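You operate a simulated robot arm through the tools that you are given. There is no shell and no other tool.

The job below is to be done with a simulated robot arm. You get a single attempt, and the scene is never put back.

JOB
Clamp the small parcel with the yellow strap, pull it tight, then stand the parcel on the yellow outline.
Fine: open the clamp again. Set down upright: what you pick out.

It is judged by the outcome, as a careful person would: the job done as asked, and still so three seconds after it is handed in. It fails if anything else is knocked over, pushed out of place, dropped, spilled or broken.

ROBOT AND FRAMES
A 7-joint arm with a two-finger parallel gripper, fixed in place. Base frame: the origin is at the foot of the arm, x ahead of it, y to its left, z up. Readings come in mm, rad, newtons and seconds.
With the tool pointing down near the work surface it reaches from about 280 to 720 mm from the base axis. Its first joint turns from -2.897 to 2.897 rad. Payload 1.57 kg.
Tool frame: the origin (TCP) lies between the finger pads and is the grasp point; the fingertips stand 30 mm ahead of it; z points along the fingers, y is the line along which they close. The gripper opens to 80 mm. The fingers are 17 mm wide and 12 mm thick; the gripper's body (40 by 82 mm) begins 80 mm behind the TCP.
Orientation is that of the tool frame in the base frame, as a unit quaternion [x, y, z, w]. With the fingers straight down and closing along the base's y, the tool's x points along the base's -x, its y along +y and its z along -z.

CONTROLS
- The arm moves only by the tool nudge_tool. Its argument "deltas" is a list of rows, each a list of 7 numbers: the shift along the base's x, y, z in mm, then the turn, a rotation vector about the base's x, y, z in rad, then the gripper command, from -1 (fully open) to 1 (shut), values between in proportion. In form: [[dx, dy, dz, wx, wy, wz, hand], ...]. A call has 1 to 20 rows; each row is the pose to reach, as a shift and turn from the pose commanded when the call began. Each row takes 0.2 s and may step no farther than 50 mm and 0.15 rad from the row before; otherwise, or with a gripper value out of range, the whole call is refused. A pose out of reach is approached as far as the arm can. The call stops where the force on the tool passes 40 N (or 10 N more than at its start, if that is more) or the arm is blocked; 0.2 s more then pass. Each finger travels about 72 mm/s and halts on what it meets, pressing with about 34 N; the grip force reading is that of the motor and also rises with nothing between the fingers. The clock runs only during rows and for 0.2 s after the last one: add rows that repeat a pose to give the fingers time. The reply holds the time, the measured pose of the TCP, the force on the tool along the base axes, the opening and the grip force, in the units named above and with some noise, with the torque about the TCP (base axes, N m) and any sound that the robot's microphone picked up.
- Cameras (640 x 400 px; columns grow to the right, rows downward): "scene" is fixed at [399.4, 649.1, 1460.5]; the picture's right is [-0.88, -0.47, 0.00], its down [-0.26, 0.49, -0.83] and it looks along [0.40, -0.73, -0.55] (base axes); focal length 316 px, centre (320, 200). "wrist" rides on the gripper at [72, -7, -122] in the tool frame; the picture's right is [0.09, 1.00, 0.00], its down [-0.84, 0.08, -0.54] and it looks along [-0.54, 0.05, 0.84] (tool axes); focal length 238 px, centre (320, 200). There is no depth. A picture from a camera that has moved, and an enlarged one, comes with that camera's place and axes in the base frame and with its lens.
- grab_frame(camera): a new picture of that camera. No time passes.
- lift_body(by): slides the trunk up (or, below 0, down) by that many mm; the arm rides with it, the base frame stays. It gives what a move gives, with no picture.
- zoom(camera, box): a new picture of the part [left, top, right, bottom] of that camera's present view, enlarged. No time passes.
- close_job(): hands the job in; it is judged then, once.

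Places have to be worked out from the pictures, the camera data and where the tool is seen. Open the gripper and draw the arm clear of the work before you hand the job in, unless the task says otherwise.

The tools are called after "Emit:" as a command line: name --pt "numbers of a row" for each row, then --argument value for the rest, lists and objects as JSON in quotes. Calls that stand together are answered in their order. nudge_tool: Moves the arm, as the interface text tells. Its arguments: {"type":"object","properties":{"deltas":{"type":"array","items":{"type":"array","items":{"type":"number"}}}},"required":["deltas"]} The other tools are called the same way: lift_body (by) slides the trunk up or down; grab_frame (camera) takes a picture; zoom (camera, box) takes an enlarged picture of a part of a camera's view; close_job () hands the job in.

At the start:

```text
clock: 0.0
tcp_pos: [439.8, 21.8, 1204.8]
tool_rot: [0.0, 1.0, 0.0, 0.0]
ft_force: [0.7, 0.2, 0.3]
moment: [0.0, -0.01, -0.01]
width: 80.0
grip_force: 0.1
trunk travel left (down, up): [-50.0, 65.0]
```

scene: 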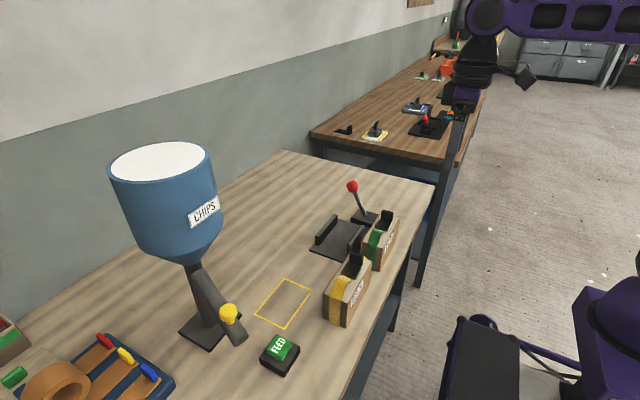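
wrist: 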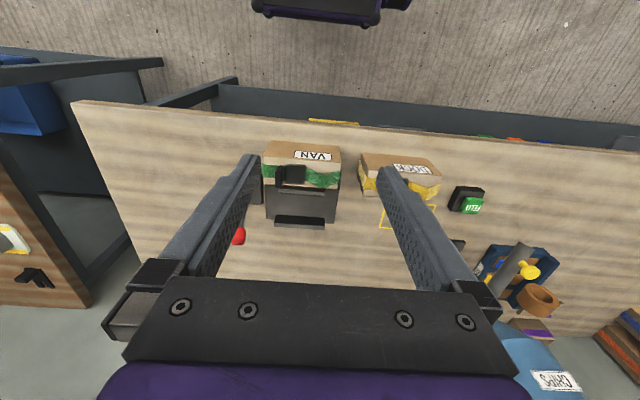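

I'll start by looking closely at the work area from both cameras to see the two parcels, the clamp and the outline.

Emit:
zoom --camera "scene" --box '[220, 160, 440, 300]'

Emit:
zoom --camera "scene" --box '[160, 240, 400, 400]'

Emit:
zoom --camera "wrist" --box '[200, 110, 520, 310]'

```text
2.86 times, centred on (330, 230) of scene
camera zoom: at [399.4, 649.1, 1460.5], right [-0.88, -0.47, 0.0], down [-0.26, 0.49, -0.83], along [0.4, -0.73, -0.55], focal length 902 px, centre (291, 114)
```

zoom: 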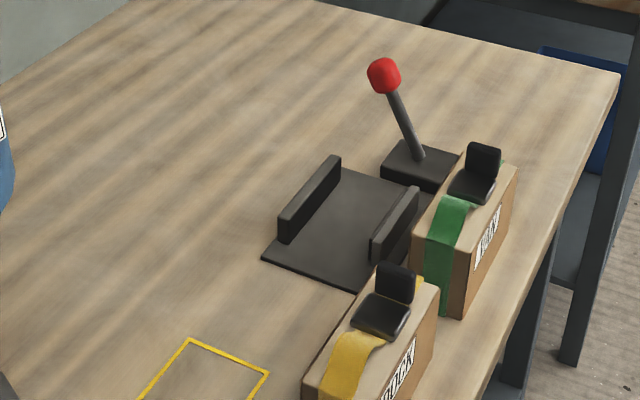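

```text
2.50 times, centred on (280, 320) of scene
camera zoom: at [399.4, 649.1, 1460.5], right [-0.88, -0.47, 0.0], down [-0.26, 0.49, -0.83], along [0.4, -0.73, -0.55], focal length 789 px, centre (420, -100)
```

zoom: 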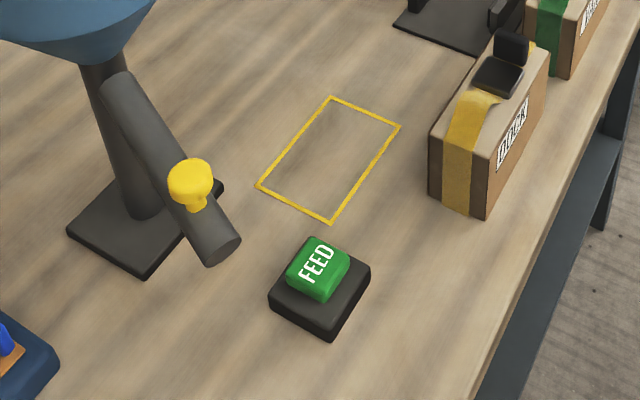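

```text
2.00 times, centred on (360, 210) of wrist
camera zoom: at [368.0, 13.3, 1326.7], right [-0.09, 1.0, 0.0], down [0.84, 0.08, 0.54], along [0.54, 0.05, -0.84], focal length 477 px, centre (240, 180)
```

zoom: 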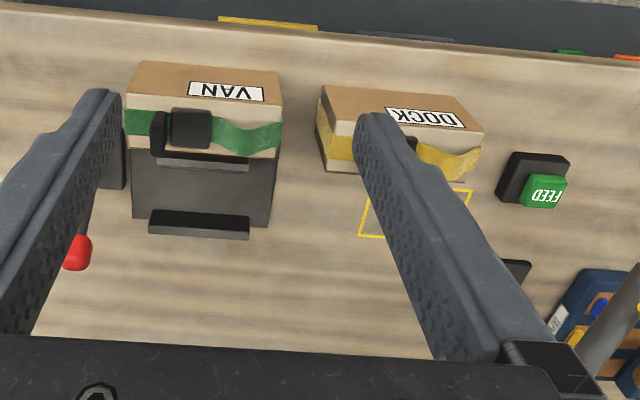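

The parcel marked DOCK with the yellow strap stands near the table's front edge. A plate with two rails and a red-knobbed lever looks like the clamp. I'll zoom in tighter to get pixel positions and see how the strap and clamp are built.

Emit:
zoom --camera "scene" --box '[310, 240, 390, 340]'

Emit:
zoom --camera "scene" --box '[300, 170, 412, 280]'

Emit:
zoom --camera "wrist" --box '[340, 130, 500, 250]'

Emit:
zoom --camera "wrist" --box '[200, 130, 360, 250]'

```text
4.00 times, centred on (350, 290) of scene
camera zoom: at [399.4, 649.1, 1460.5], right [-0.88, -0.47, 0.0], down [-0.26, 0.49, -0.83], along [0.4, -0.73, -0.55], focal length 1262 px, centre (200, -160)
```

zoom: 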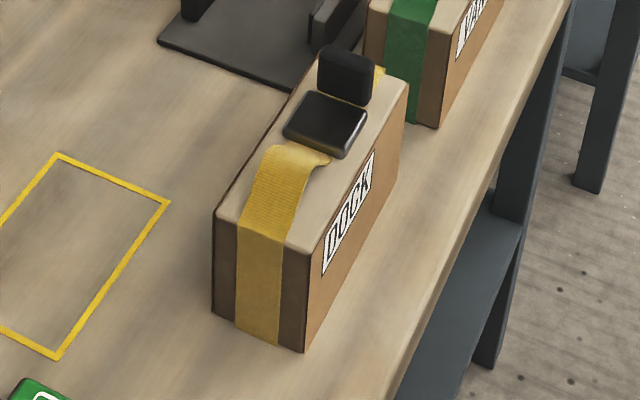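

```text
3.64 times, centred on (356, 225) of scene
camera zoom: at [399.4, 649.1, 1460.5], right [-0.88, -0.47, 0.0], down [-0.26, 0.49, -0.83], along [0.4, -0.73, -0.55], focal length 1148 px, centre (189, 109)
```

zoom: 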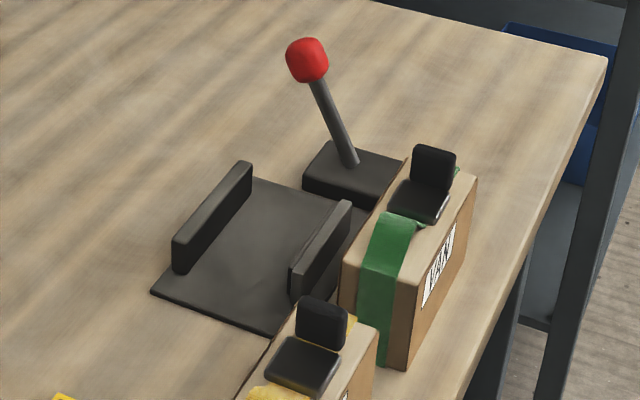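

```text
3.33 times, centred on (420, 190) of wrist
camera zoom: at [368.0, 13.3, 1326.7], right [-0.09, 1.0, 0.0], down [0.84, 0.08, 0.54], along [0.54, 0.05, -0.84], focal length 794 px, centre (-13, 233)
```

zoom: 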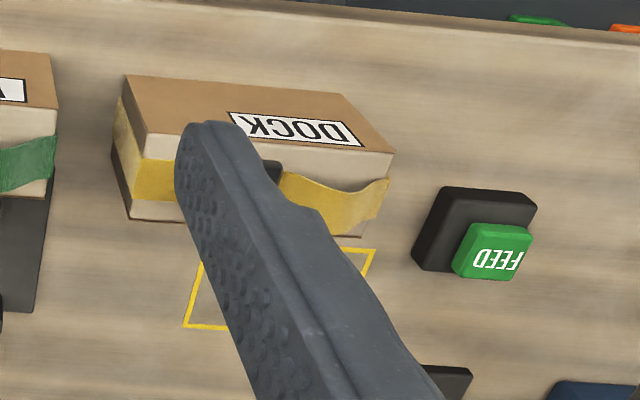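

```text
3.33 times, centred on (280, 190) of wrist
camera zoom: at [368.0, 13.3, 1326.7], right [-0.09, 1.0, 0.0], down [0.84, 0.08, 0.54], along [0.54, 0.05, -0.84], focal length 794 px, centre (453, 233)
```

zoom: 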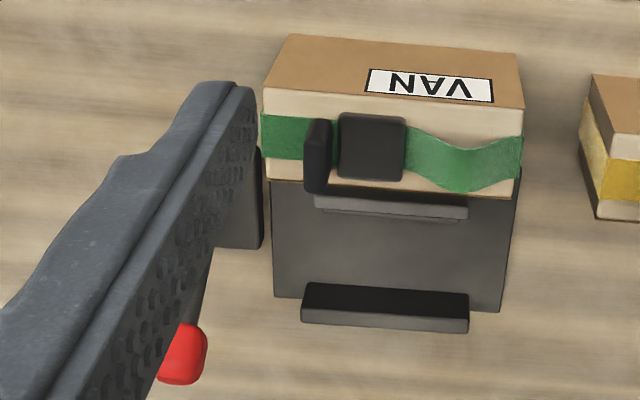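

From both views I put the table top at about z≈855. The DOCK parcel spans x 548–603, y 116–256, with its top near 937. The clamp rails are around x 640 and 720, centred near y≈0, the lever knob is near (700,-118,968), and the outline centre is near (703,261). The outline is at the edge of the arm's reach, so I'll lower the trunk to gain reach, then turn the tool 90° and look at the parcel from closer.

Emit:
lift_body --by -50

Emit:
nudge_tool --pt "0 0 0 0 0 0.14 -1" --pt "10 15 0 0 0 0.28 -1" --pt "20 30 0 0 0 0.42 -1" --pt "35 45 0 0 0 0.56 -1" --pt "50 60 0 0 0 0.7 -1" --pt "65 75 0 0 0 0.84 -1" --pt "80 90 0 0 0 0.98 -1" --pt "95 100 0 0 0 1.12 -1" --pt "110 110 0 0 0 1.26 -1" --pt "120 115 0 0 0 1.4 -1" --pt "130 120 0 0 0 1.5 -1" --pt "135 120 0 0 0 1.5708 -1"

Emit:
grab_frame --camera "wrist"

Emit:
grab_frame --camera "scene"

```text
clock: 0.9
tcp_pos: [438.5, 21.6, 1154.9]
tool_rot: [0.0, 1.0, -0.001, 0.0]
ft_force: [-1.1, -0.1, -0.4]
moment: [0.0, -0.03, -0.01]
width: 79.7
grip_force: 0.0
trunk travel left (down, up): [0.0, 115.0]
```

```text
clock: 3.5
tcp_pos: [574.3, 142.8, 1155.0]
tool_rot: [0.708, -0.706, 0.0, 0.0]
ft_force: [-0.4, -0.2, -0.5]
moment: [0.0, 0.02, 0.0]
width: 79.9
grip_force: 0.0
trunk travel left (down, up): [0.0, 115.0]
```

```text
taken
camera wrist: at [581.4, 68.8, 1276.5], right [-1.0, -0.09, 0.0], down [-0.08, 0.84, 0.54], along [-0.05, 0.54, -0.84], focal length 238 px, centre (320, 200)
```

wrist: 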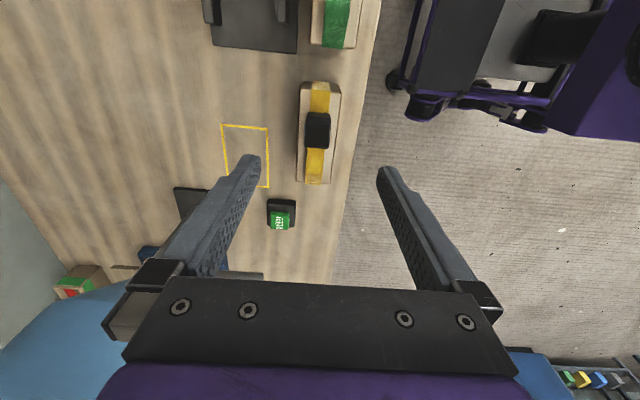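

```text
taken
```

scene: 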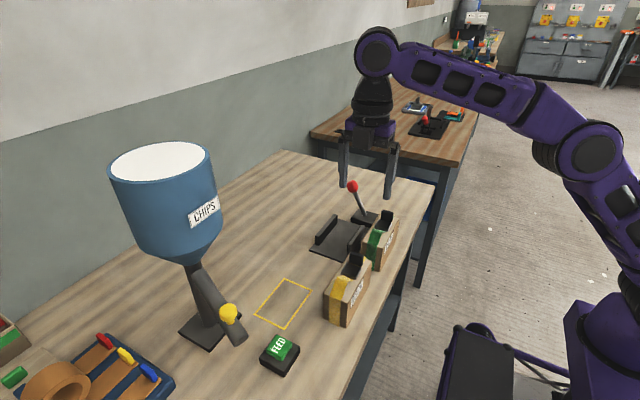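

The arm is turned and clear, and the wrist camera now looks along +y at the parcel and the outline. I'll zoom in on those to refine the positions.

Emit:
zoom --camera "wrist" --box '[200, 70, 360, 200]'

Emit:
zoom --camera "wrist" --box '[180, 0, 380, 110]'

```text
3.08 times, centred on (280, 135) of wrist
camera zoom: at [581.4, 68.8, 1276.5], right [-1.0, -0.09, 0.0], down [-0.08, 0.84, 0.54], along [-0.05, 0.54, -0.84], focal length 733 px, centre (443, 400)
```

zoom: 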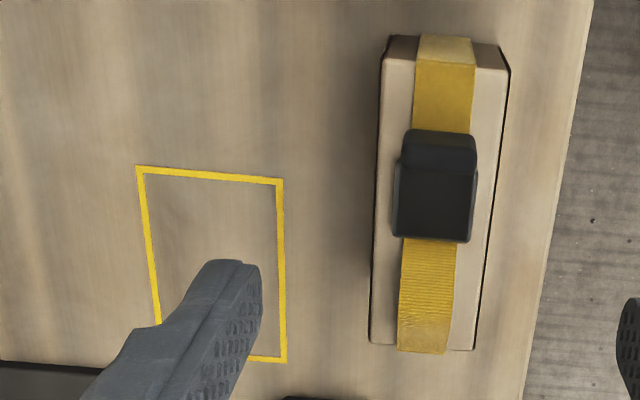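

```text
3.20 times, centred on (280, 55) of wrist
camera zoom: at [581.4, 68.8, 1276.5], right [-1.0, -0.09, 0.0], down [-0.08, 0.84, 0.54], along [-0.05, 0.54, -0.84], focal length 763 px, centre (448, 664)
```

zoom: 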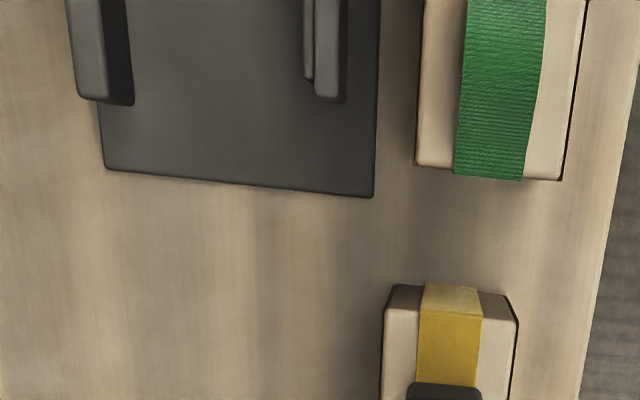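

Refined values: parcel top spans x 548–602, y 118–254, centred at (575,186), with the table at about z≈850. The outline is about 82×121 mm, centred near (705,259). Before handling anything, I'll check with the empty hand that the arm can reach over the outline at placing height.

Emit:
nudge_tool --pt "45 40 0 0 0 0 -1" --pt "90 80 0 0 0 0 -1" --pt "130 116 0 0 0 0 -1" --pt "130 116 -45 0 0 0 -1" --pt "130 116 -90 0 0 0 -1" --pt "130 116 -135 0 0 0 -1" --pt "130 116 -180 0 0 0 -1" --pt "130 116 -225 0 0 0 -1" --pt "130 116 -225 0 0 0 -1" --pt "130 116 -225 0 0 0 -1"

Emit:
grab_frame --camera "scene"

Emit:
grab_frame --camera "wrist"

```text
refused: row 1 steps farther than a row can; nothing moved
```

```text
taken
```

scene: 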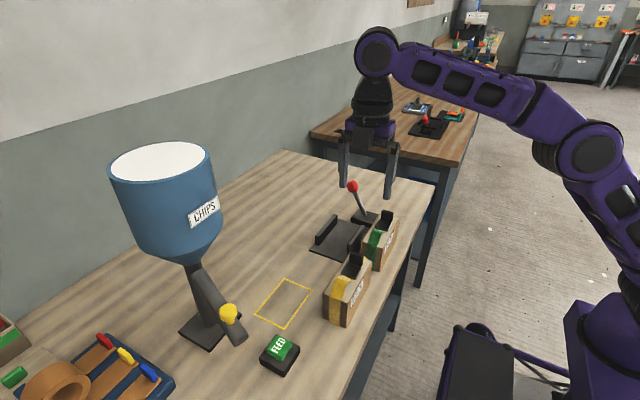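

```text
taken
camera wrist: at [581.4, 68.8, 1276.5], right [-1.0, -0.09, 0.0], down [-0.08, 0.84, 0.54], along [-0.05, 0.54, -0.84], focal length 238 px, centre (320, 200)
```

wrist: 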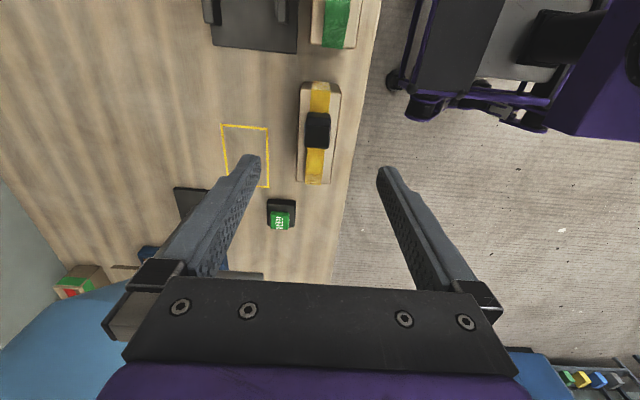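

That call was refused because the first row's diagonal step was too long. I'll repeat the empty-hand reach test with smaller steps.

Emit:
nudge_tool --pt "33 29 0 0 0 0 -1" --pt "66 58 0 0 0 0 -1" --pt "99 87 0 0 0 0 -1" --pt "130 116 0 0 0 0 -1" --pt "130 116 -45 0 0 0 -1" --pt "130 116 -90 0 0 0 -1" --pt "130 116 -135 0 0 0 -1" --pt "130 116 -180 0 0 0 -1" --pt "130 116 -225 0 0 0 -1" --pt "130 116 -225 0 0 0 -1" --pt "130 116 -225 0 0 0 -1"

Emit:
grab_frame --camera "scene"

Emit:
grab_frame --camera "wrist"

```text
clock: 5.9
tcp_pos: [672.5, 233.5, 932.7]
tool_rot: [0.707, -0.707, 0.0, 0.0]
ft_force: [-0.2, -1.0, 0.7]
moment: [0.0, 0.0, -0.01]
width: 80.1
grip_force: 0.0
out of reach, approached as far as the arm can: row 1, 2, 3, 4, 5, 6, 7, 8, 9, 10, 11
trunk travel left (down, up): [0.0, 115.0]
```

```text
taken
```

scene: 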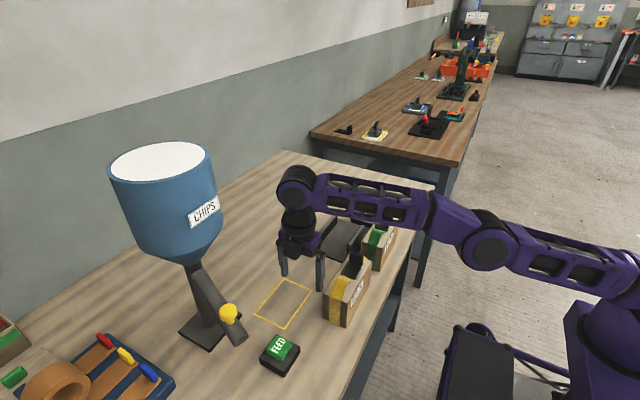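

```text
taken
camera wrist: at [678.9, 158.9, 1054.3], right [-1.0, -0.09, 0.0], down [-0.08, 0.84, 0.54], along [-0.05, 0.54, -0.84], focal length 238 px, centre (320, 200)
```

wrist: 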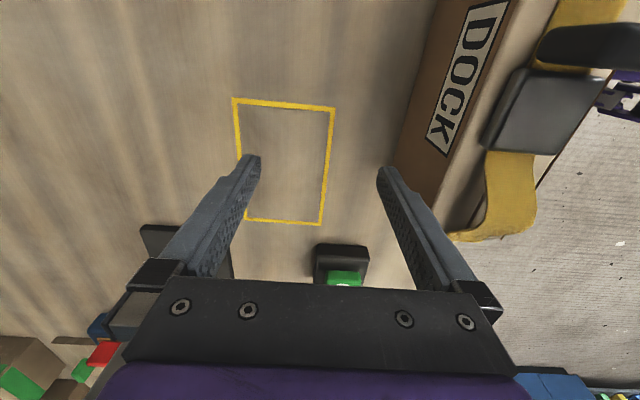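

At this trunk height the arm stops about 40 mm short (radius ≈712 at z=932), and reach grows as the hand goes lower. That means the shoulder sits below the wrist, so raising the trunk should help. I'll raise it fully with the hand clear and test again.

Emit:
lift_body --by 115

Emit:
nudge_tool --pt "0 0 -30 0 0 0 -1" --pt "0 0 -60 0 0 0 -1" --pt "0 0 -90 0 0 0 -1" --pt "0 0 -115 0 0 0 -1" --pt "0 0 -115 0 0 0 -1"

```text
clock: 7.4
tcp_pos: [672.0, 231.6, 1048.1]
tool_rot: [-0.707, 0.707, 0.0, 0.0]
ft_force: [-0.4, -0.2, 0.0]
moment: [0.01, 0.03, 0.02]
width: 79.9
grip_force: 0.0
trunk travel left (down, up): [-115.0, 0.0]
```

```text
clock: 8.6
tcp_pos: [671.4, 233.2, 932.7]
tool_rot: [-0.707, 0.707, 0.0, 0.0]
ft_force: [-0.2, -0.4, -0.6]
moment: [-0.04, -0.02, 0.04]
width: 79.9
grip_force: 0.1
trunk travel left (down, up): [-115.0, 0.0]
```

After raising the trunk the commanded pose matches the measured one. Now I'll push out toward the outline centre (+33, +26) to see how far the arm reaches.

Emit:
nudge_tool --pt "11 9 0 0 0 0 -1" --pt "22 18 0 0 0 0 -1" --pt "33 26 0 0 0 0 -1" --pt "33 26 0 0 0 0 -1"

Emit:
grab_frame --camera "scene"

Emit:
grab_frame --camera "wrist"

```text
clock: 9.6
tcp_pos: [686.0, 248.6, 934.7]
tool_rot: [0.707, -0.707, 0.0, 0.0]
ft_force: [0.9, -0.4, 0.2]
moment: [0.0, -0.02, -0.01]
width: 80.0
grip_force: 0.0
out of reach, approached as far as the arm can: row 2, 3, 4
trunk travel left (down, up): [-115.0, 0.0]
```

```text
taken
```

scene: 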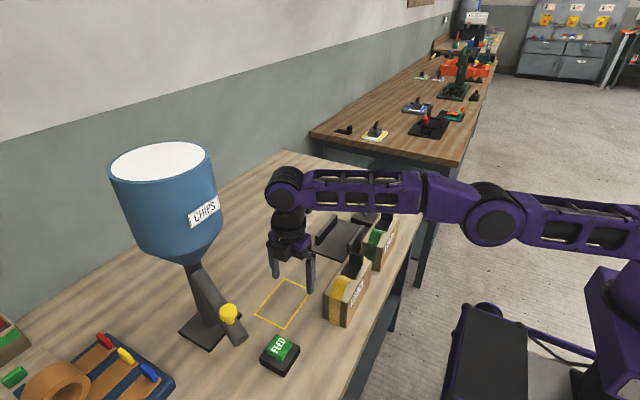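

```text
taken
camera wrist: at [693.1, 174.4, 1055.6], right [-1.0, -0.09, 0.0], down [-0.08, 0.84, 0.54], along [-0.05, 0.54, -0.84], focal length 238 px, centre (320, 200)
```

wrist: 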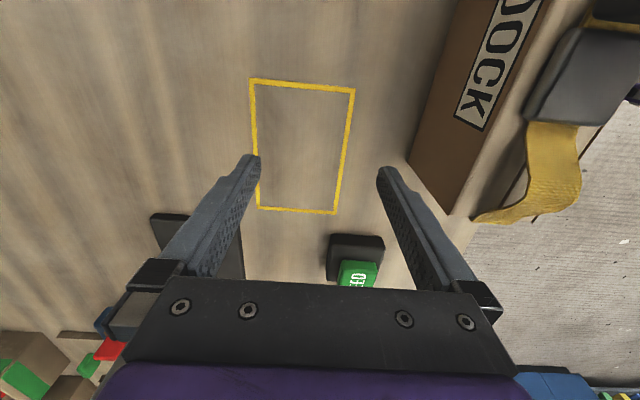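

With the trunk up, the arm reaches radius ≈730 at z≈934. The outline centre is at about (704,260), radius ≈750, so a mild lean of the tool about base x will make up the rest. Next I'll raise the hand and go over to inspect the clamp and lever up close before handling anything.

Emit:
nudge_tool --pt "-10 -10 40 0 0 0 -1" --pt "-20 -20 80 0 0 0 -1" --pt "-30 -40 120 0 0 0 -1" --pt "-40 -80 130 0 0 0 -1" --pt "-45 -125 130 0 0 0 -1" --pt "-45 -170 130 0 0 0 -1" --pt "-45 -215 130 0 0 0 -1" --pt "-45 -260 130 0 0 0 -1" --pt "-45 -300 130 0 0 0 -1" --pt "-45 -345 130 0 0 0 -1" --pt "-45 -380 130 0 0 0 -1" --pt "-45 -380 130 0 0 0 -1"

Emit:
grab_frame --camera "wrist"

Emit:
grab_frame --camera "scene"

```text
clock: 12.2
tcp_pos: [642.8, -133.9, 1066.2]
tool_rot: [-0.707, 0.707, -0.001, 0.0]
ft_force: [0.3, -1.3, -0.1]
moment: [-0.04, 0.01, 0.01]
width: 80.0
grip_force: 0.1
trunk travel left (down, up): [-115.0, 0.0]
```

```text
taken
camera wrist: at [649.9, -208.2, 1187.6], right [-1.0, -0.09, 0.0], down [-0.08, 0.84, 0.54], along [-0.05, 0.54, -0.84], focal length 238 px, centre (320, 200)
```

wrist: 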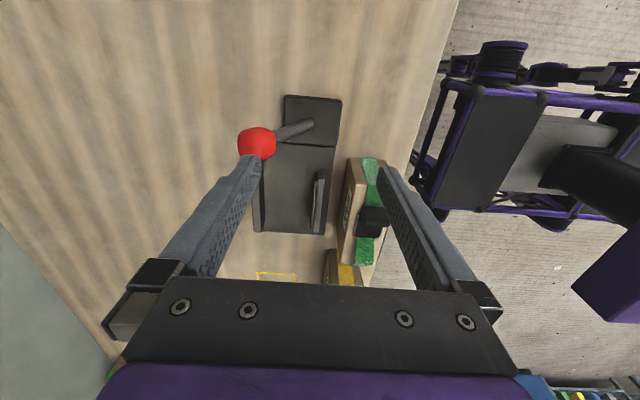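

```text
taken
```

scene: 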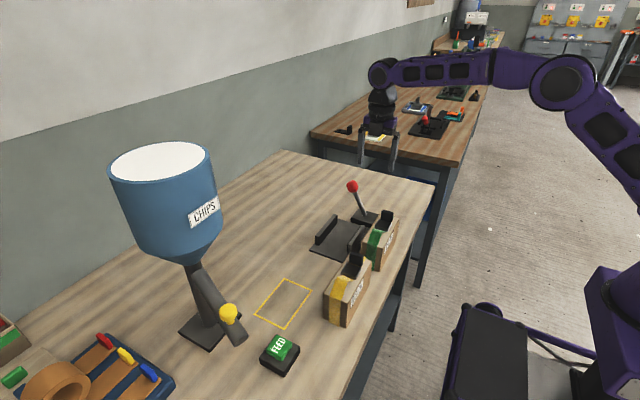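

I can see the clamp plate, the lever leaning toward +x and the rails. I'll zoom in for detail.

Emit:
zoom --camera "wrist" --box '[220, 80, 400, 245]'

Emit:
zoom --camera "scene" --box '[300, 170, 380, 260]'

```text
2.42 times, centred on (310, 162) of wrist
camera zoom: at [649.9, -208.2, 1187.6], right [-1.0, -0.09, 0.0], down [-0.08, 0.84, 0.54], along [-0.05, 0.54, -0.84], focal length 578 px, centre (344, 291)
```

zoom: 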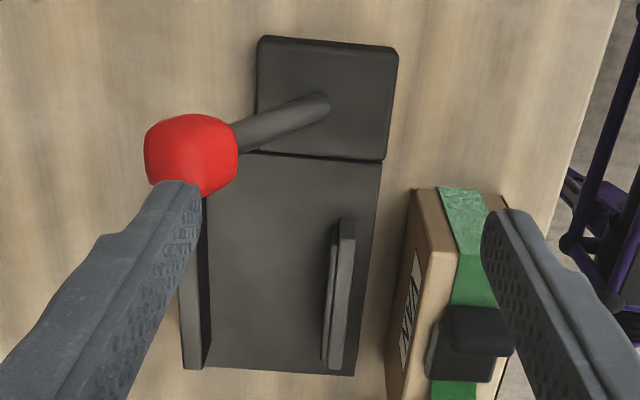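

```text
4.44 times, centred on (340, 215) of scene
camera zoom: at [399.4, 649.1, 1460.5], right [-0.88, -0.47, 0.0], down [-0.26, 0.49, -0.83], along [0.4, -0.73, -0.55], focal length 1403 px, centre (231, 133)
```

zoom: 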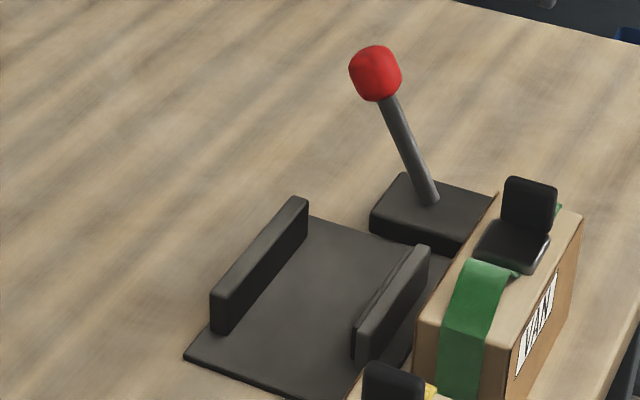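

The lever pivots about y: pivot near (656,-124,872), knob near (703,-125,965). I'll zoom in on the rails to measure the gap and see how the near jaw is built.

Emit:
zoom --camera "wrist" --box '[245, 135, 345, 240]'

Emit:
zoom --camera "scene" --box '[305, 205, 375, 250]'

```text
3.81 times, centred on (295, 188) of wrist
camera zoom: at [649.9, -208.2, 1187.6], right [-1.0, -0.09, 0.0], down [-0.08, 0.84, 0.54], along [-0.05, 0.54, -0.84], focal length 908 px, centre (415, 248)
```

zoom: 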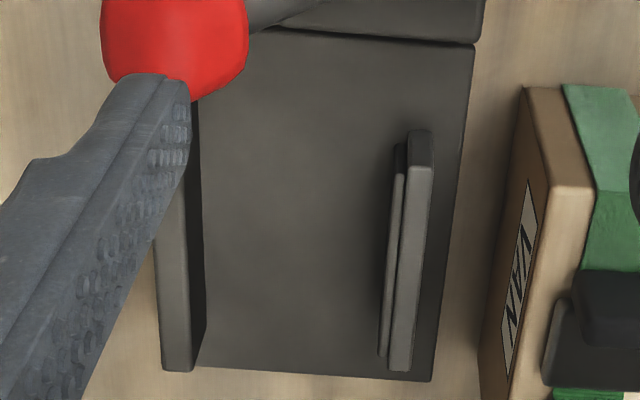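

```text
8.89 times, centred on (340, 228) of scene
camera zoom: at [399.4, 649.1, 1460.5], right [-0.88, -0.47, 0.0], down [-0.26, 0.49, -0.83], along [0.4, -0.73, -0.55], focal length 2805 px, centre (142, -44)
```

zoom: 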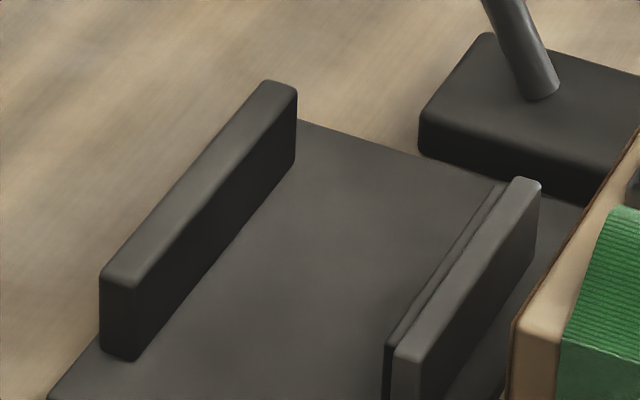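

The near jaw is a thin sliding plate at x≈643 and the far fence face is at x≈722, so the gap is about 79 mm. Rail tops are around z≈889. I'll move over the DOCK parcel and check alignment before descending.

Emit:
nudge_tool --pt "-5 45 0 0 0 0 -1" --pt "-10 92 0 0 0 0 -1" --pt "-20 140 0 0 0 0 -1" --pt "-30 185 0 0 0 0 -1" --pt "-40 230 0 0 0 0 -1" --pt "-55 275 0 0 0 0 -1" --pt "-67 318 0 0 0 0 -1" --pt "-67 318 -40 0 0 0 -1" --pt "-67 318 -60 0 0 0 -1" --pt "-67 318 -60 0 0 0 -1"

Emit:
grab_frame --camera "wrist"

Emit:
zoom --camera "scene" --box '[290, 200, 410, 340]'

```text
clock: 14.4
tcp_pos: [574.2, 187.6, 1004.5]
tool_rot: [0.708, -0.707, 0.0, 0.0]
ft_force: [0.2, 0.7, 0.6]
moment: [-0.02, 0.0, 0.01]
width: 80.0
grip_force: 0.2
trunk travel left (down, up): [-115.0, 0.0]
```

```text
taken
camera wrist: at [581.6, 112.8, 1125.7], right [-1.0, -0.09, 0.0], down [-0.08, 0.84, 0.54], along [-0.05, 0.54, -0.84], focal length 238 px, centre (320, 200)
```

wrist: 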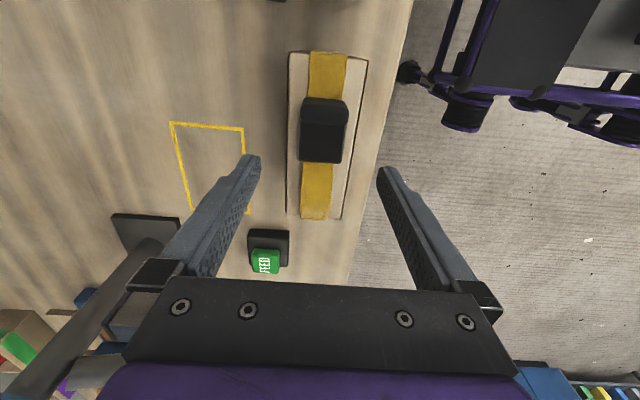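

```text
2.86 times, centred on (350, 270) of scene
camera zoom: at [399.4, 649.1, 1460.5], right [-0.88, -0.47, 0.0], down [-0.26, 0.49, -0.83], along [0.4, -0.73, -0.55], focal length 902 px, centre (234, 0)
```

zoom: 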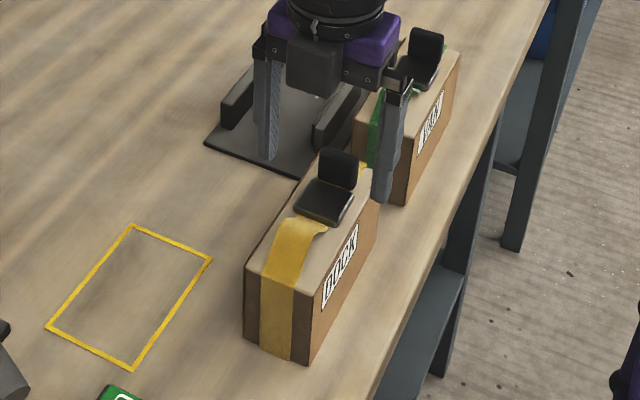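

The hand is centred on the parcel (centre ≈ (575,186)). I'll descend to z≈922 and close, keeping the fingertips well above what will be the rail height in the clamp.

Emit:
nudge_tool --pt "0.5 -2 -30 0 0 0 -1" --pt "0.5 -2 -60 0 0 0 -1" --pt "0.5 -2 -82 0 0 0 -1" --pt "0.5 -2 -82 0 0 0 -1"

Emit:
grab_frame --camera "wrist"

Emit:
zoom --camera "scene" --box '[310, 220, 400, 340]'

```text
clock: 15.4
tcp_pos: [576.6, 185.2, 922.5]
tool_rot: [0.707, -0.707, 0.0, 0.0]
ft_force: [0.0, -0.4, 0.2]
moment: [-0.02, 0.0, 0.02]
width: 79.9
grip_force: 0.1
trunk travel left (down, up): [-115.0, 0.0]
```

```text
taken
camera wrist: at [583.0, 110.1, 1044.4], right [-1.0, -0.09, 0.0], down [-0.08, 0.84, 0.54], along [-0.05, 0.54, -0.84], focal length 238 px, centre (320, 200)
```

wrist: 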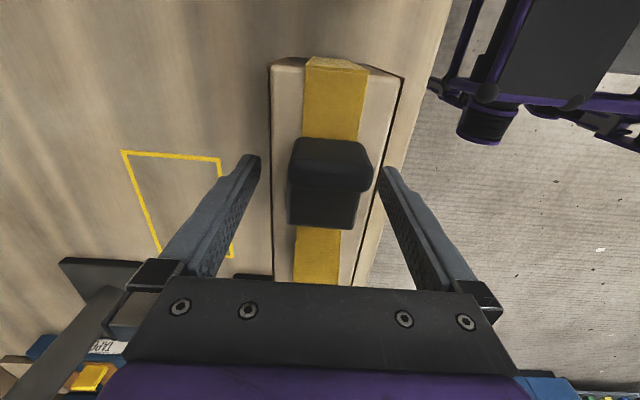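

```text
3.33 times, centred on (355, 280) of scene
camera zoom: at [399.4, 649.1, 1460.5], right [-0.88, -0.47, 0.0], down [-0.26, 0.49, -0.83], along [0.4, -0.73, -0.55], focal length 1052 px, centre (203, -67)
```

zoom: 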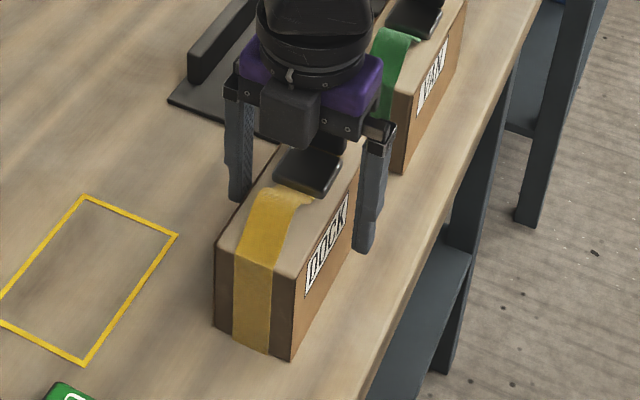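

The fingers straddle the parcel at its middle with clearance on both sides. I'm closing on it now.

Emit:
nudge_tool --pt "0 0 0 0 0 0 -0.3" --pt "0 0 0 0 0 0 1" --pt "0 0 0 0 0 0 1" --pt "0 0 0 0 0 0 1"

Emit:
nudge_tool --pt "0 0 5 0 0 0 1" --pt "0 0 15 0 0 0 1" --pt "0 0 30 0 0 0 1" --pt "0 0 30 0 0 0 1"

Emit:
grab_frame --camera "wrist"

Emit:
grab_frame --camera "scene"

```text
clock: 16.4
tcp_pos: [575.1, 184.2, 923.7]
tool_rot: [0.708, -0.707, 0.0, -0.001]
ft_force: [0.5, -0.2, -1.4]
moment: [0.0, 0.01, 0.01]
width: 55.7
grip_force: 34.2
trunk travel left (down, up): [-115.0, 0.0]
```

```text
clock: 17.4
tcp_pos: [577.1, 182.9, 952.4]
tool_rot: [0.707, -0.707, 0.0, 0.0]
ft_force: [-0.4, -0.2, -1.9]
moment: [0.04, 0.03, 0.0]
width: 55.4
grip_force: 33.7
trunk travel left (down, up): [-115.0, 0.0]
```

```text
taken
camera wrist: at [583.7, 109.1, 1074.1], right [-1.0, -0.09, 0.0], down [-0.08, 0.84, 0.54], along [-0.05, 0.54, -0.84], focal length 238 px, centre (320, 200)
```

wrist: 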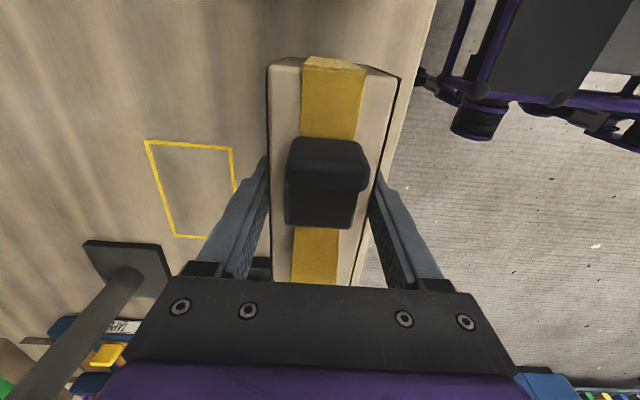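

```text
taken
```

scene: 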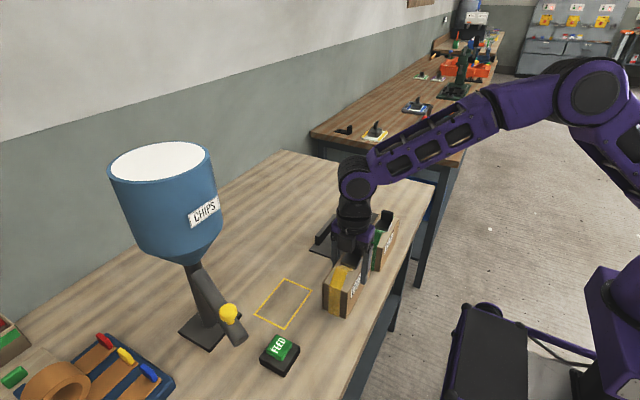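

The parcel is gripped at 55.5 mm wide and is light (under 0.2 kg). I'll lift it clear, carry it out to x≈688 past the VAN parcel, then swing it over the clamp at y≈4.

Emit:
nudge_tool --pt "0 0 32 0 0 0 1" --pt "30 0 35 0 0 0 1" --pt "60 0 35 0 0 0 1" --pt "90 0 35 0 0 0 1" --pt "112 0 35 0 0 0 1" --pt "112 -35 35 0 0 0 1" --pt "112 -70 35 0 0 0 1" --pt "112 -105 35 0 0 0 1" --pt "112 -140 35 0 0 0 1" --pt "112 -165 35 0 0 0 1" --pt "112 -180 35 0 0 0 1" --pt "112 -180 35 0 0 0 1" --pt "112 -180 35 0 0 0 1"

Emit:
grab_frame --camera "wrist"

Emit:
zoom --camera "scene" --box '[270, 150, 430, 290]'

```text
clock: 20.2
tcp_pos: [689.8, 4.3, 985.8]
tool_rot: [0.707, -0.707, 0.0, 0.0]
ft_force: [0.1, -0.2, -2.0]
moment: [-0.04, -0.03, 0.01]
width: 55.6
grip_force: 34.0
trunk travel left (down, up): [-115.0, 0.0]
```

```text
taken
camera wrist: at [695.9, -69.8, 1107.5], right [-1.0, -0.09, 0.0], down [-0.08, 0.84, 0.54], along [-0.05, 0.54, -0.84], focal length 238 px, centre (320, 200)
```

wrist: 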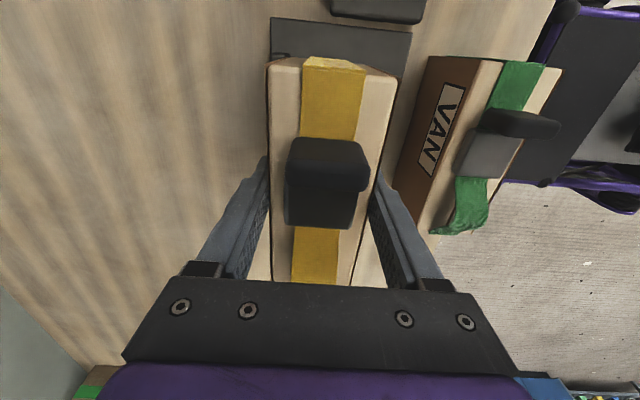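

```text
2.86 times, centred on (350, 220) of scene
camera zoom: at [399.4, 649.1, 1460.5], right [-0.88, -0.47, 0.0], down [-0.26, 0.49, -0.83], along [0.4, -0.73, -0.55], focal length 902 px, centre (234, 143)
```

zoom: 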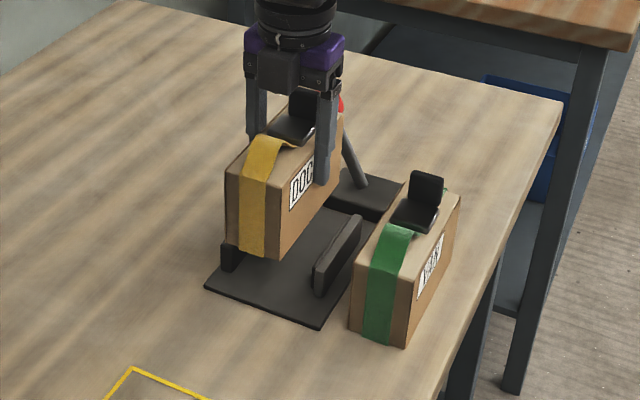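

The parcel hangs over the clamp, and its +x face is a little close to the fence. I'll shift back 5 mm to x≈684 for even margins and lower it to just above the plate.

Emit:
nudge_tool --pt "-5 0 0 0 0 0 1" --pt "-5 0 -15 0 0 0 1" --pt "-5 0 -30 0 0 0 1" --pt "-5 0 -45 0 0 0 1" --pt "-5 0 -45 0 0 0 1"

Emit:
zoom --camera "scene" --box '[290, 190, 390, 270]'

Emit:
grab_frame --camera "wrist"

```text
clock: 21.4
tcp_pos: [683.6, 3.6, 941.2]
tool_rot: [-0.707, 0.707, 0.0, 0.0]
ft_force: [0.7, 0.0, -2.3]
moment: [-0.01, 0.02, 0.0]
width: 55.7
grip_force: 34.6
trunk travel left (down, up): [-115.0, 0.0]
```

```text
5.00 times, centred on (340, 230) of scene
camera zoom: at [399.4, 649.1, 1460.5], right [-0.88, -0.47, 0.0], down [-0.26, 0.49, -0.83], along [0.4, -0.73, -0.55], focal length 1578 px, centre (220, 50)
```

zoom: 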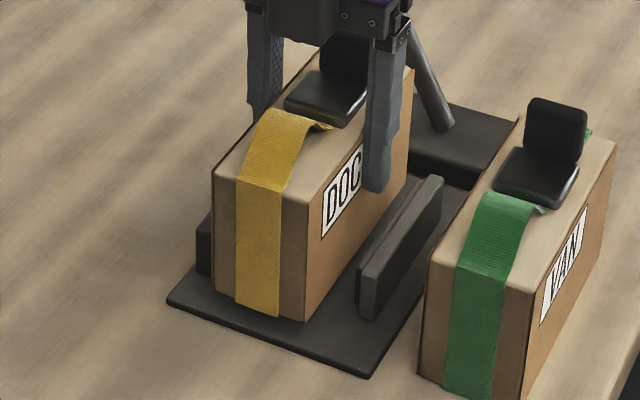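

```text
taken
camera wrist: at [691.3, -70.0, 1062.4], right [-1.0, -0.09, 0.0], down [-0.08, 0.84, 0.54], along [-0.05, 0.54, -0.84], focal length 238 px, centre (320, 200)
```

wrist: 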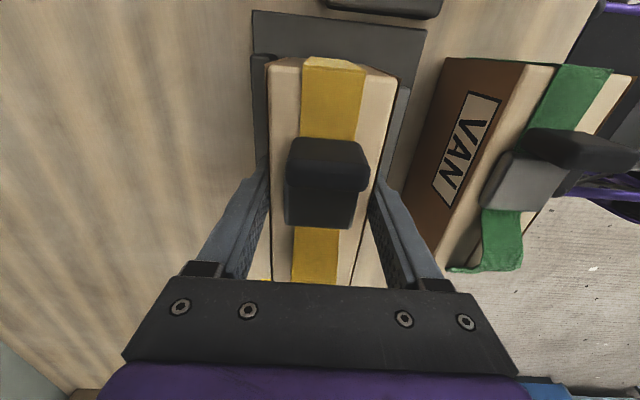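

The parcel sits between the jaw and the fence with visible room on both sides. I'll lower it gently onto the plate in small steps and watch the vertical force.

Emit:
nudge_tool --pt "0 0 -3 0 0 0 1" --pt "0 0 -6 0 0 0 1" --pt "0 0 -6 0 0 0 1"

Emit:
nudge_tool --pt "0 0 -1.5 0 0 0 1" --pt "0 0 -1.5 0 0 0 1"

Emit:
nudge_tool --pt "0 0 -1.5 0 0 0 1" --pt "0 0 -1.5 0 0 0 1"

```text
clock: 22.2
tcp_pos: [683.1, 4.1, 936.3]
tool_rot: [0.707, -0.707, 0.0, 0.0]
ft_force: [-0.1, -0.2, -3.1]
moment: [-0.01, -0.02, 0.03]
width: 55.5
grip_force: 34.0
trunk travel left (down, up): [-115.0, 0.0]
```

```text
clock: 22.8
tcp_pos: [684.9, 3.3, 934.5]
tool_rot: [-0.707, 0.707, 0.0, 0.0]
ft_force: [0.1, -0.4, -2.1]
moment: [-0.02, -0.01, 0.03]
width: 55.8
grip_force: 33.7
trunk travel left (down, up): [-115.0, 0.0]
```

```text
clock: 23.4
tcp_pos: [683.2, 3.3, 931.5]
tool_rot: [-0.707, 0.707, 0.001, 0.0]
ft_force: [-0.7, -0.5, -2.7]
moment: [0.01, 0.0, 0.03]
width: 55.8
grip_force: 33.9
trunk travel left (down, up): [-115.0, 0.0]
```

No contact yet at TCP ≈931.5. I'll keep going in small steps.

Emit:
nudge_tool --pt "0 0 -1 0 0 0 1" --pt "0 0 -1 0 0 0 1"

Emit:
nudge_tool --pt "0 0 -1 0 0 0 1" --pt "0 0 -1 0 0 0 1"

Emit:
zoom --camera "scene" --box '[300, 200, 370, 260]'

```text
clock: 24.0
tcp_pos: [684.3, 5.4, 931.2]
tool_rot: [0.707, -0.707, 0.001, 0.0]
ft_force: [-0.7, -0.1, -1.6]
moment: [-0.03, -0.04, -0.01]
width: 55.9
grip_force: 34.1
trunk travel left (down, up): [-115.0, 0.0]
```

```text
clock: 24.6
tcp_pos: [684.3, 4.6, 930.7]
tool_rot: [0.707, -0.707, 0.0, -0.001]
ft_force: [-0.9, -0.5, -1.8]
moment: [0.01, -0.01, 0.0]
width: 55.7
grip_force: 34.4
trunk travel left (down, up): [-115.0, 0.0]
```

```text
6.67 times, centred on (335, 230) of scene
camera zoom: at [399.4, 649.1, 1460.5], right [-0.88, -0.47, 0.0], down [-0.26, 0.49, -0.83], along [0.4, -0.73, -0.55], focal length 2104 px, centre (220, 0)
```

zoom: 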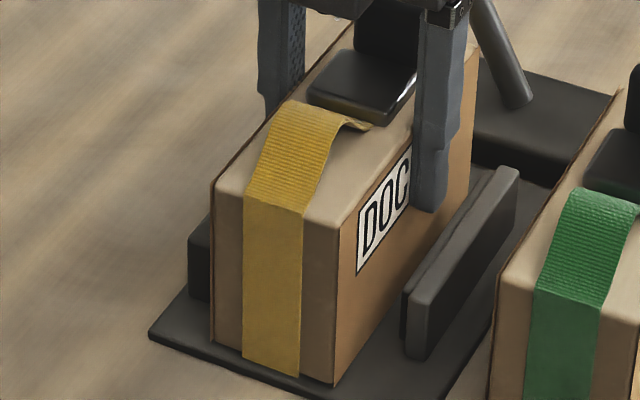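

Still just above the plate, or barely touching. I'll lower another few millimetres in 1 mm steps.

Emit:
nudge_tool --pt "0 0 -1 0 0 0 1" --pt "0 0 -1 0 0 0 1"

Emit:
nudge_tool --pt "0 0 -1 0 0 0 1" --pt "0 0 -1 0 0 0 1"

Emit:
nudge_tool --pt "0 0 -1 0 0 0 1" --pt "0 0 -1 0 0 0 1"

```text
clock: 25.2
tcp_pos: [683.1, 5.6, 930.0]
tool_rot: [0.707, -0.707, 0.001, 0.0]
ft_force: [-0.2, -0.5, -2.1]
moment: [0.0, 0.0, -0.01]
width: 55.7
grip_force: 34.7
trunk travel left (down, up): [-115.0, 0.0]
```

```text
clock: 25.8
tcp_pos: [683.0, 4.5, 929.8]
tool_rot: [0.707, -0.707, 0.001, 0.0]
ft_force: [0.5, 1.0, -0.8]
moment: [-0.05, 0.05, 0.0]
width: 55.7
grip_force: 34.0
trunk travel left (down, up): [-115.0, 0.0]
```

```text
clock: 26.4
tcp_pos: [683.3, 4.0, 930.0]
tool_rot: [0.707, -0.707, 0.002, -0.001]
ft_force: [0.9, 1.6, 7.2]
moment: [-0.02, 0.19, 0.0]
width: 55.6
grip_force: 35.0
trunk travel left (down, up): [-115.0, 0.0]
```

The parcel is resting on the plate (7 N upward at TCP ≈929.5). I'll relieve the pressure by 1 mm and open the fingers moderately, since the fingertips are above the rails, then rise straight up.

Emit:
nudge_tool --pt "0 0 1 0 0 0 1" --pt "0 0 1 0 0 0 -0.6" --pt "0 0 1 0 0 0 -0.75" --pt "0 0 1 0 0 0 -0.75"

Emit:
zoom --camera "scene" --box '[290, 190, 390, 270]'

Emit:
grab_frame --camera "wrist"

```text
clock: 27.4
tcp_pos: [682.6, 3.8, 927.8]
tool_rot: [0.707, -0.707, 0.0, 0.0]
ft_force: [0.5, -0.7, -0.6]
moment: [-0.01, 0.01, 0.0]
width: 69.9
grip_force: 0.0
trunk travel left (down, up): [-115.0, 0.0]
```

```text
5.00 times, centred on (340, 230) of scene
camera zoom: at [399.4, 649.1, 1460.5], right [-0.88, -0.47, 0.0], down [-0.26, 0.49, -0.83], along [0.4, -0.73, -0.55], focal length 1578 px, centre (220, 50)
```

zoom: 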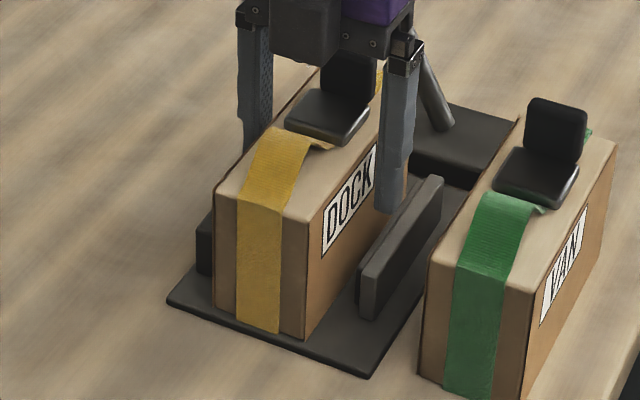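

```text
taken
camera wrist: at [690.0, -69.9, 1050.5], right [-1.0, -0.09, 0.0], down [-0.08, 0.84, 0.54], along [-0.05, 0.54, -0.84], focal length 238 px, centre (320, 200)
```

wrist: 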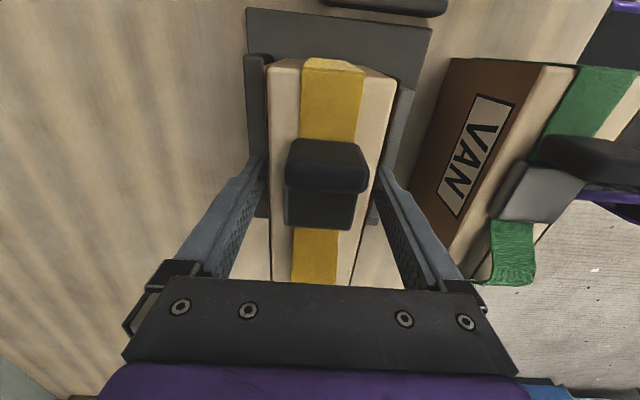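

The parcel stands in the clamp and is released. I'll rise and move over the lever with the fingers open along x. That way I can cage the knob between them and draw it toward -x without gripping.

Emit:
nudge_tool --pt "0 0 20 0 0 0 -0.75" --pt "0 0 50 0 0 0 -1" --pt "0 0 90 0 0 0 -1" --pt "0 0 128 0 0 0 -1" --pt "2 -40 128 0 0 0 -1" --pt "5 -80 128 0 0 0 -1" --pt "8 -115 128 0 0 0 -1" --pt "8 -129 128 0 0 0 -1" --pt "8 -129 128 0 0 0 -1"

Emit:
grab_frame --camera "wrist"

Emit:
grab_frame --camera "scene"

```text
clock: 29.4
tcp_pos: [692.0, -124.7, 1058.8]
tool_rot: [-0.707, 0.707, 0.0, 0.0]
ft_force: [-0.2, -1.0, -0.3]
moment: [-0.02, -0.02, 0.0]
width: 79.9
grip_force: 0.2
trunk travel left (down, up): [-115.0, 0.0]
```

```text
taken
camera wrist: at [699.0, -198.8, 1180.3], right [-1.0, -0.09, 0.0], down [-0.08, 0.84, 0.54], along [-0.05, 0.54, -0.84], focal length 238 px, centre (320, 200)
```

wrist: 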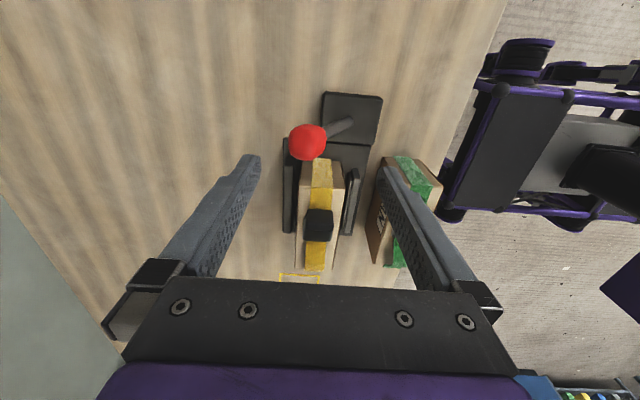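

```text
taken
```

scene: 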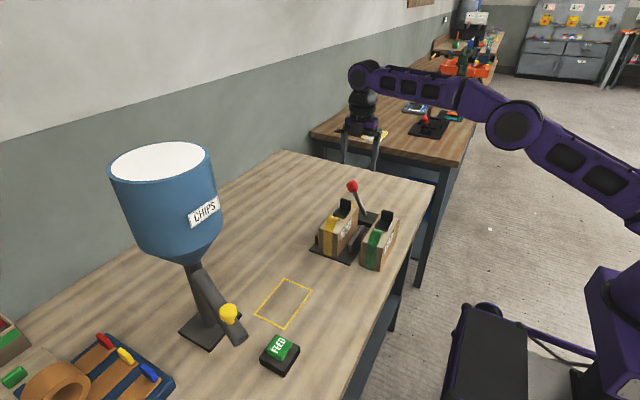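

The knob is confirmed at about (704,-124,965). With TCP at x=692 and the fingers 80 mm apart it fits between them, so I'll descend to z≈968.

Emit:
nudge_tool --pt "0 0 -40 0 0 0 -1" --pt "0 0 -70 0 0 0 -1" --pt "0 0 -92 0 0 0 -1" --pt "0 0 -92 0 0 0 -1"

Emit:
grab_frame --camera "wrist"

Emit:
zoom --camera "scene" --box '[310, 150, 420, 270]'

```text
clock: 30.4
tcp_pos: [693.5, -124.9, 966.1]
tool_rot: [-0.706, 0.708, 0.0, 0.001]
ft_force: [0.4, 0.3, -0.5]
moment: [0.03, 0.0, 0.0]
width: 79.9
grip_force: 0.0
trunk travel left (down, up): [-115.0, 0.0]
```

```text
taken
camera wrist: at [699.0, -197.9, 1087.6], right [-1.0, -0.09, 0.0], down [-0.08, 0.84, 0.54], along [-0.05, 0.54, -0.84], focal length 238 px, centre (320, 200)
```

wrist: 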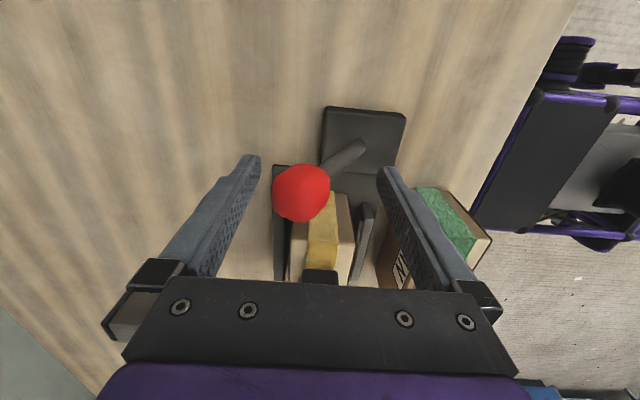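

```text
3.33 times, centred on (365, 210) of scene
camera zoom: at [399.4, 649.1, 1460.5], right [-0.88, -0.47, 0.0], down [-0.26, 0.49, -0.83], along [0.4, -0.73, -0.55], focal length 1052 px, centre (170, 167)
```

zoom: 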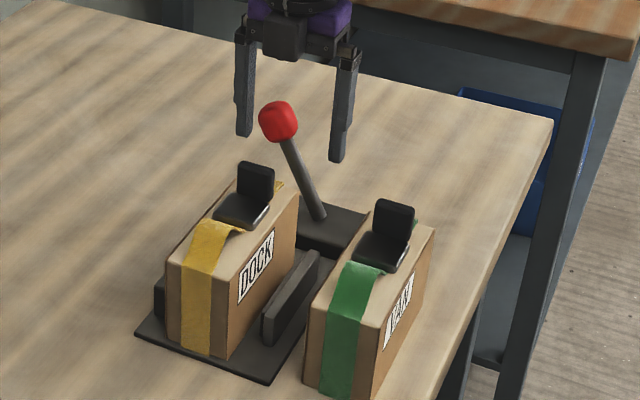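

The knob is between the fingers. I'll draw the hand toward -x in modest steps so the far finger pulls the lever over, checking force and sound as I go.

Emit:
nudge_tool --pt "-8 0 0 0 0 0 -1" --pt "-16 0 0 0 0 0 -1" --pt "-22 0 0 0 0 0 -1" --pt "-28 0 0 0 0 0 -1" --pt "-34 0 0 0 0 0 -1"

Emit:
zoom --camera "scene" --box '[310, 150, 420, 270]'

```text
clock: 31.6
tcp_pos: [657.7, -124.3, 964.5]
tool_rot: [-0.707, 0.707, -0.001, 0.0]
ft_force: [0.6, 0.1, -0.4]
moment: [-0.02, -0.01, -0.02]
width: 80.3
grip_force: 0.0
trunk travel left (down, up): [-115.0, 0.0]
```

```text
3.33 times, centred on (365, 210) of scene
camera zoom: at [399.4, 649.1, 1460.5], right [-0.88, -0.47, 0.0], down [-0.26, 0.49, -0.83], along [0.4, -0.73, -0.55], focal length 1052 px, centre (170, 167)
```

zoom: 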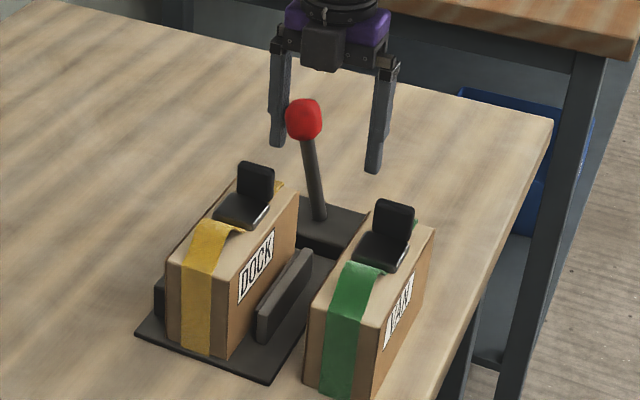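

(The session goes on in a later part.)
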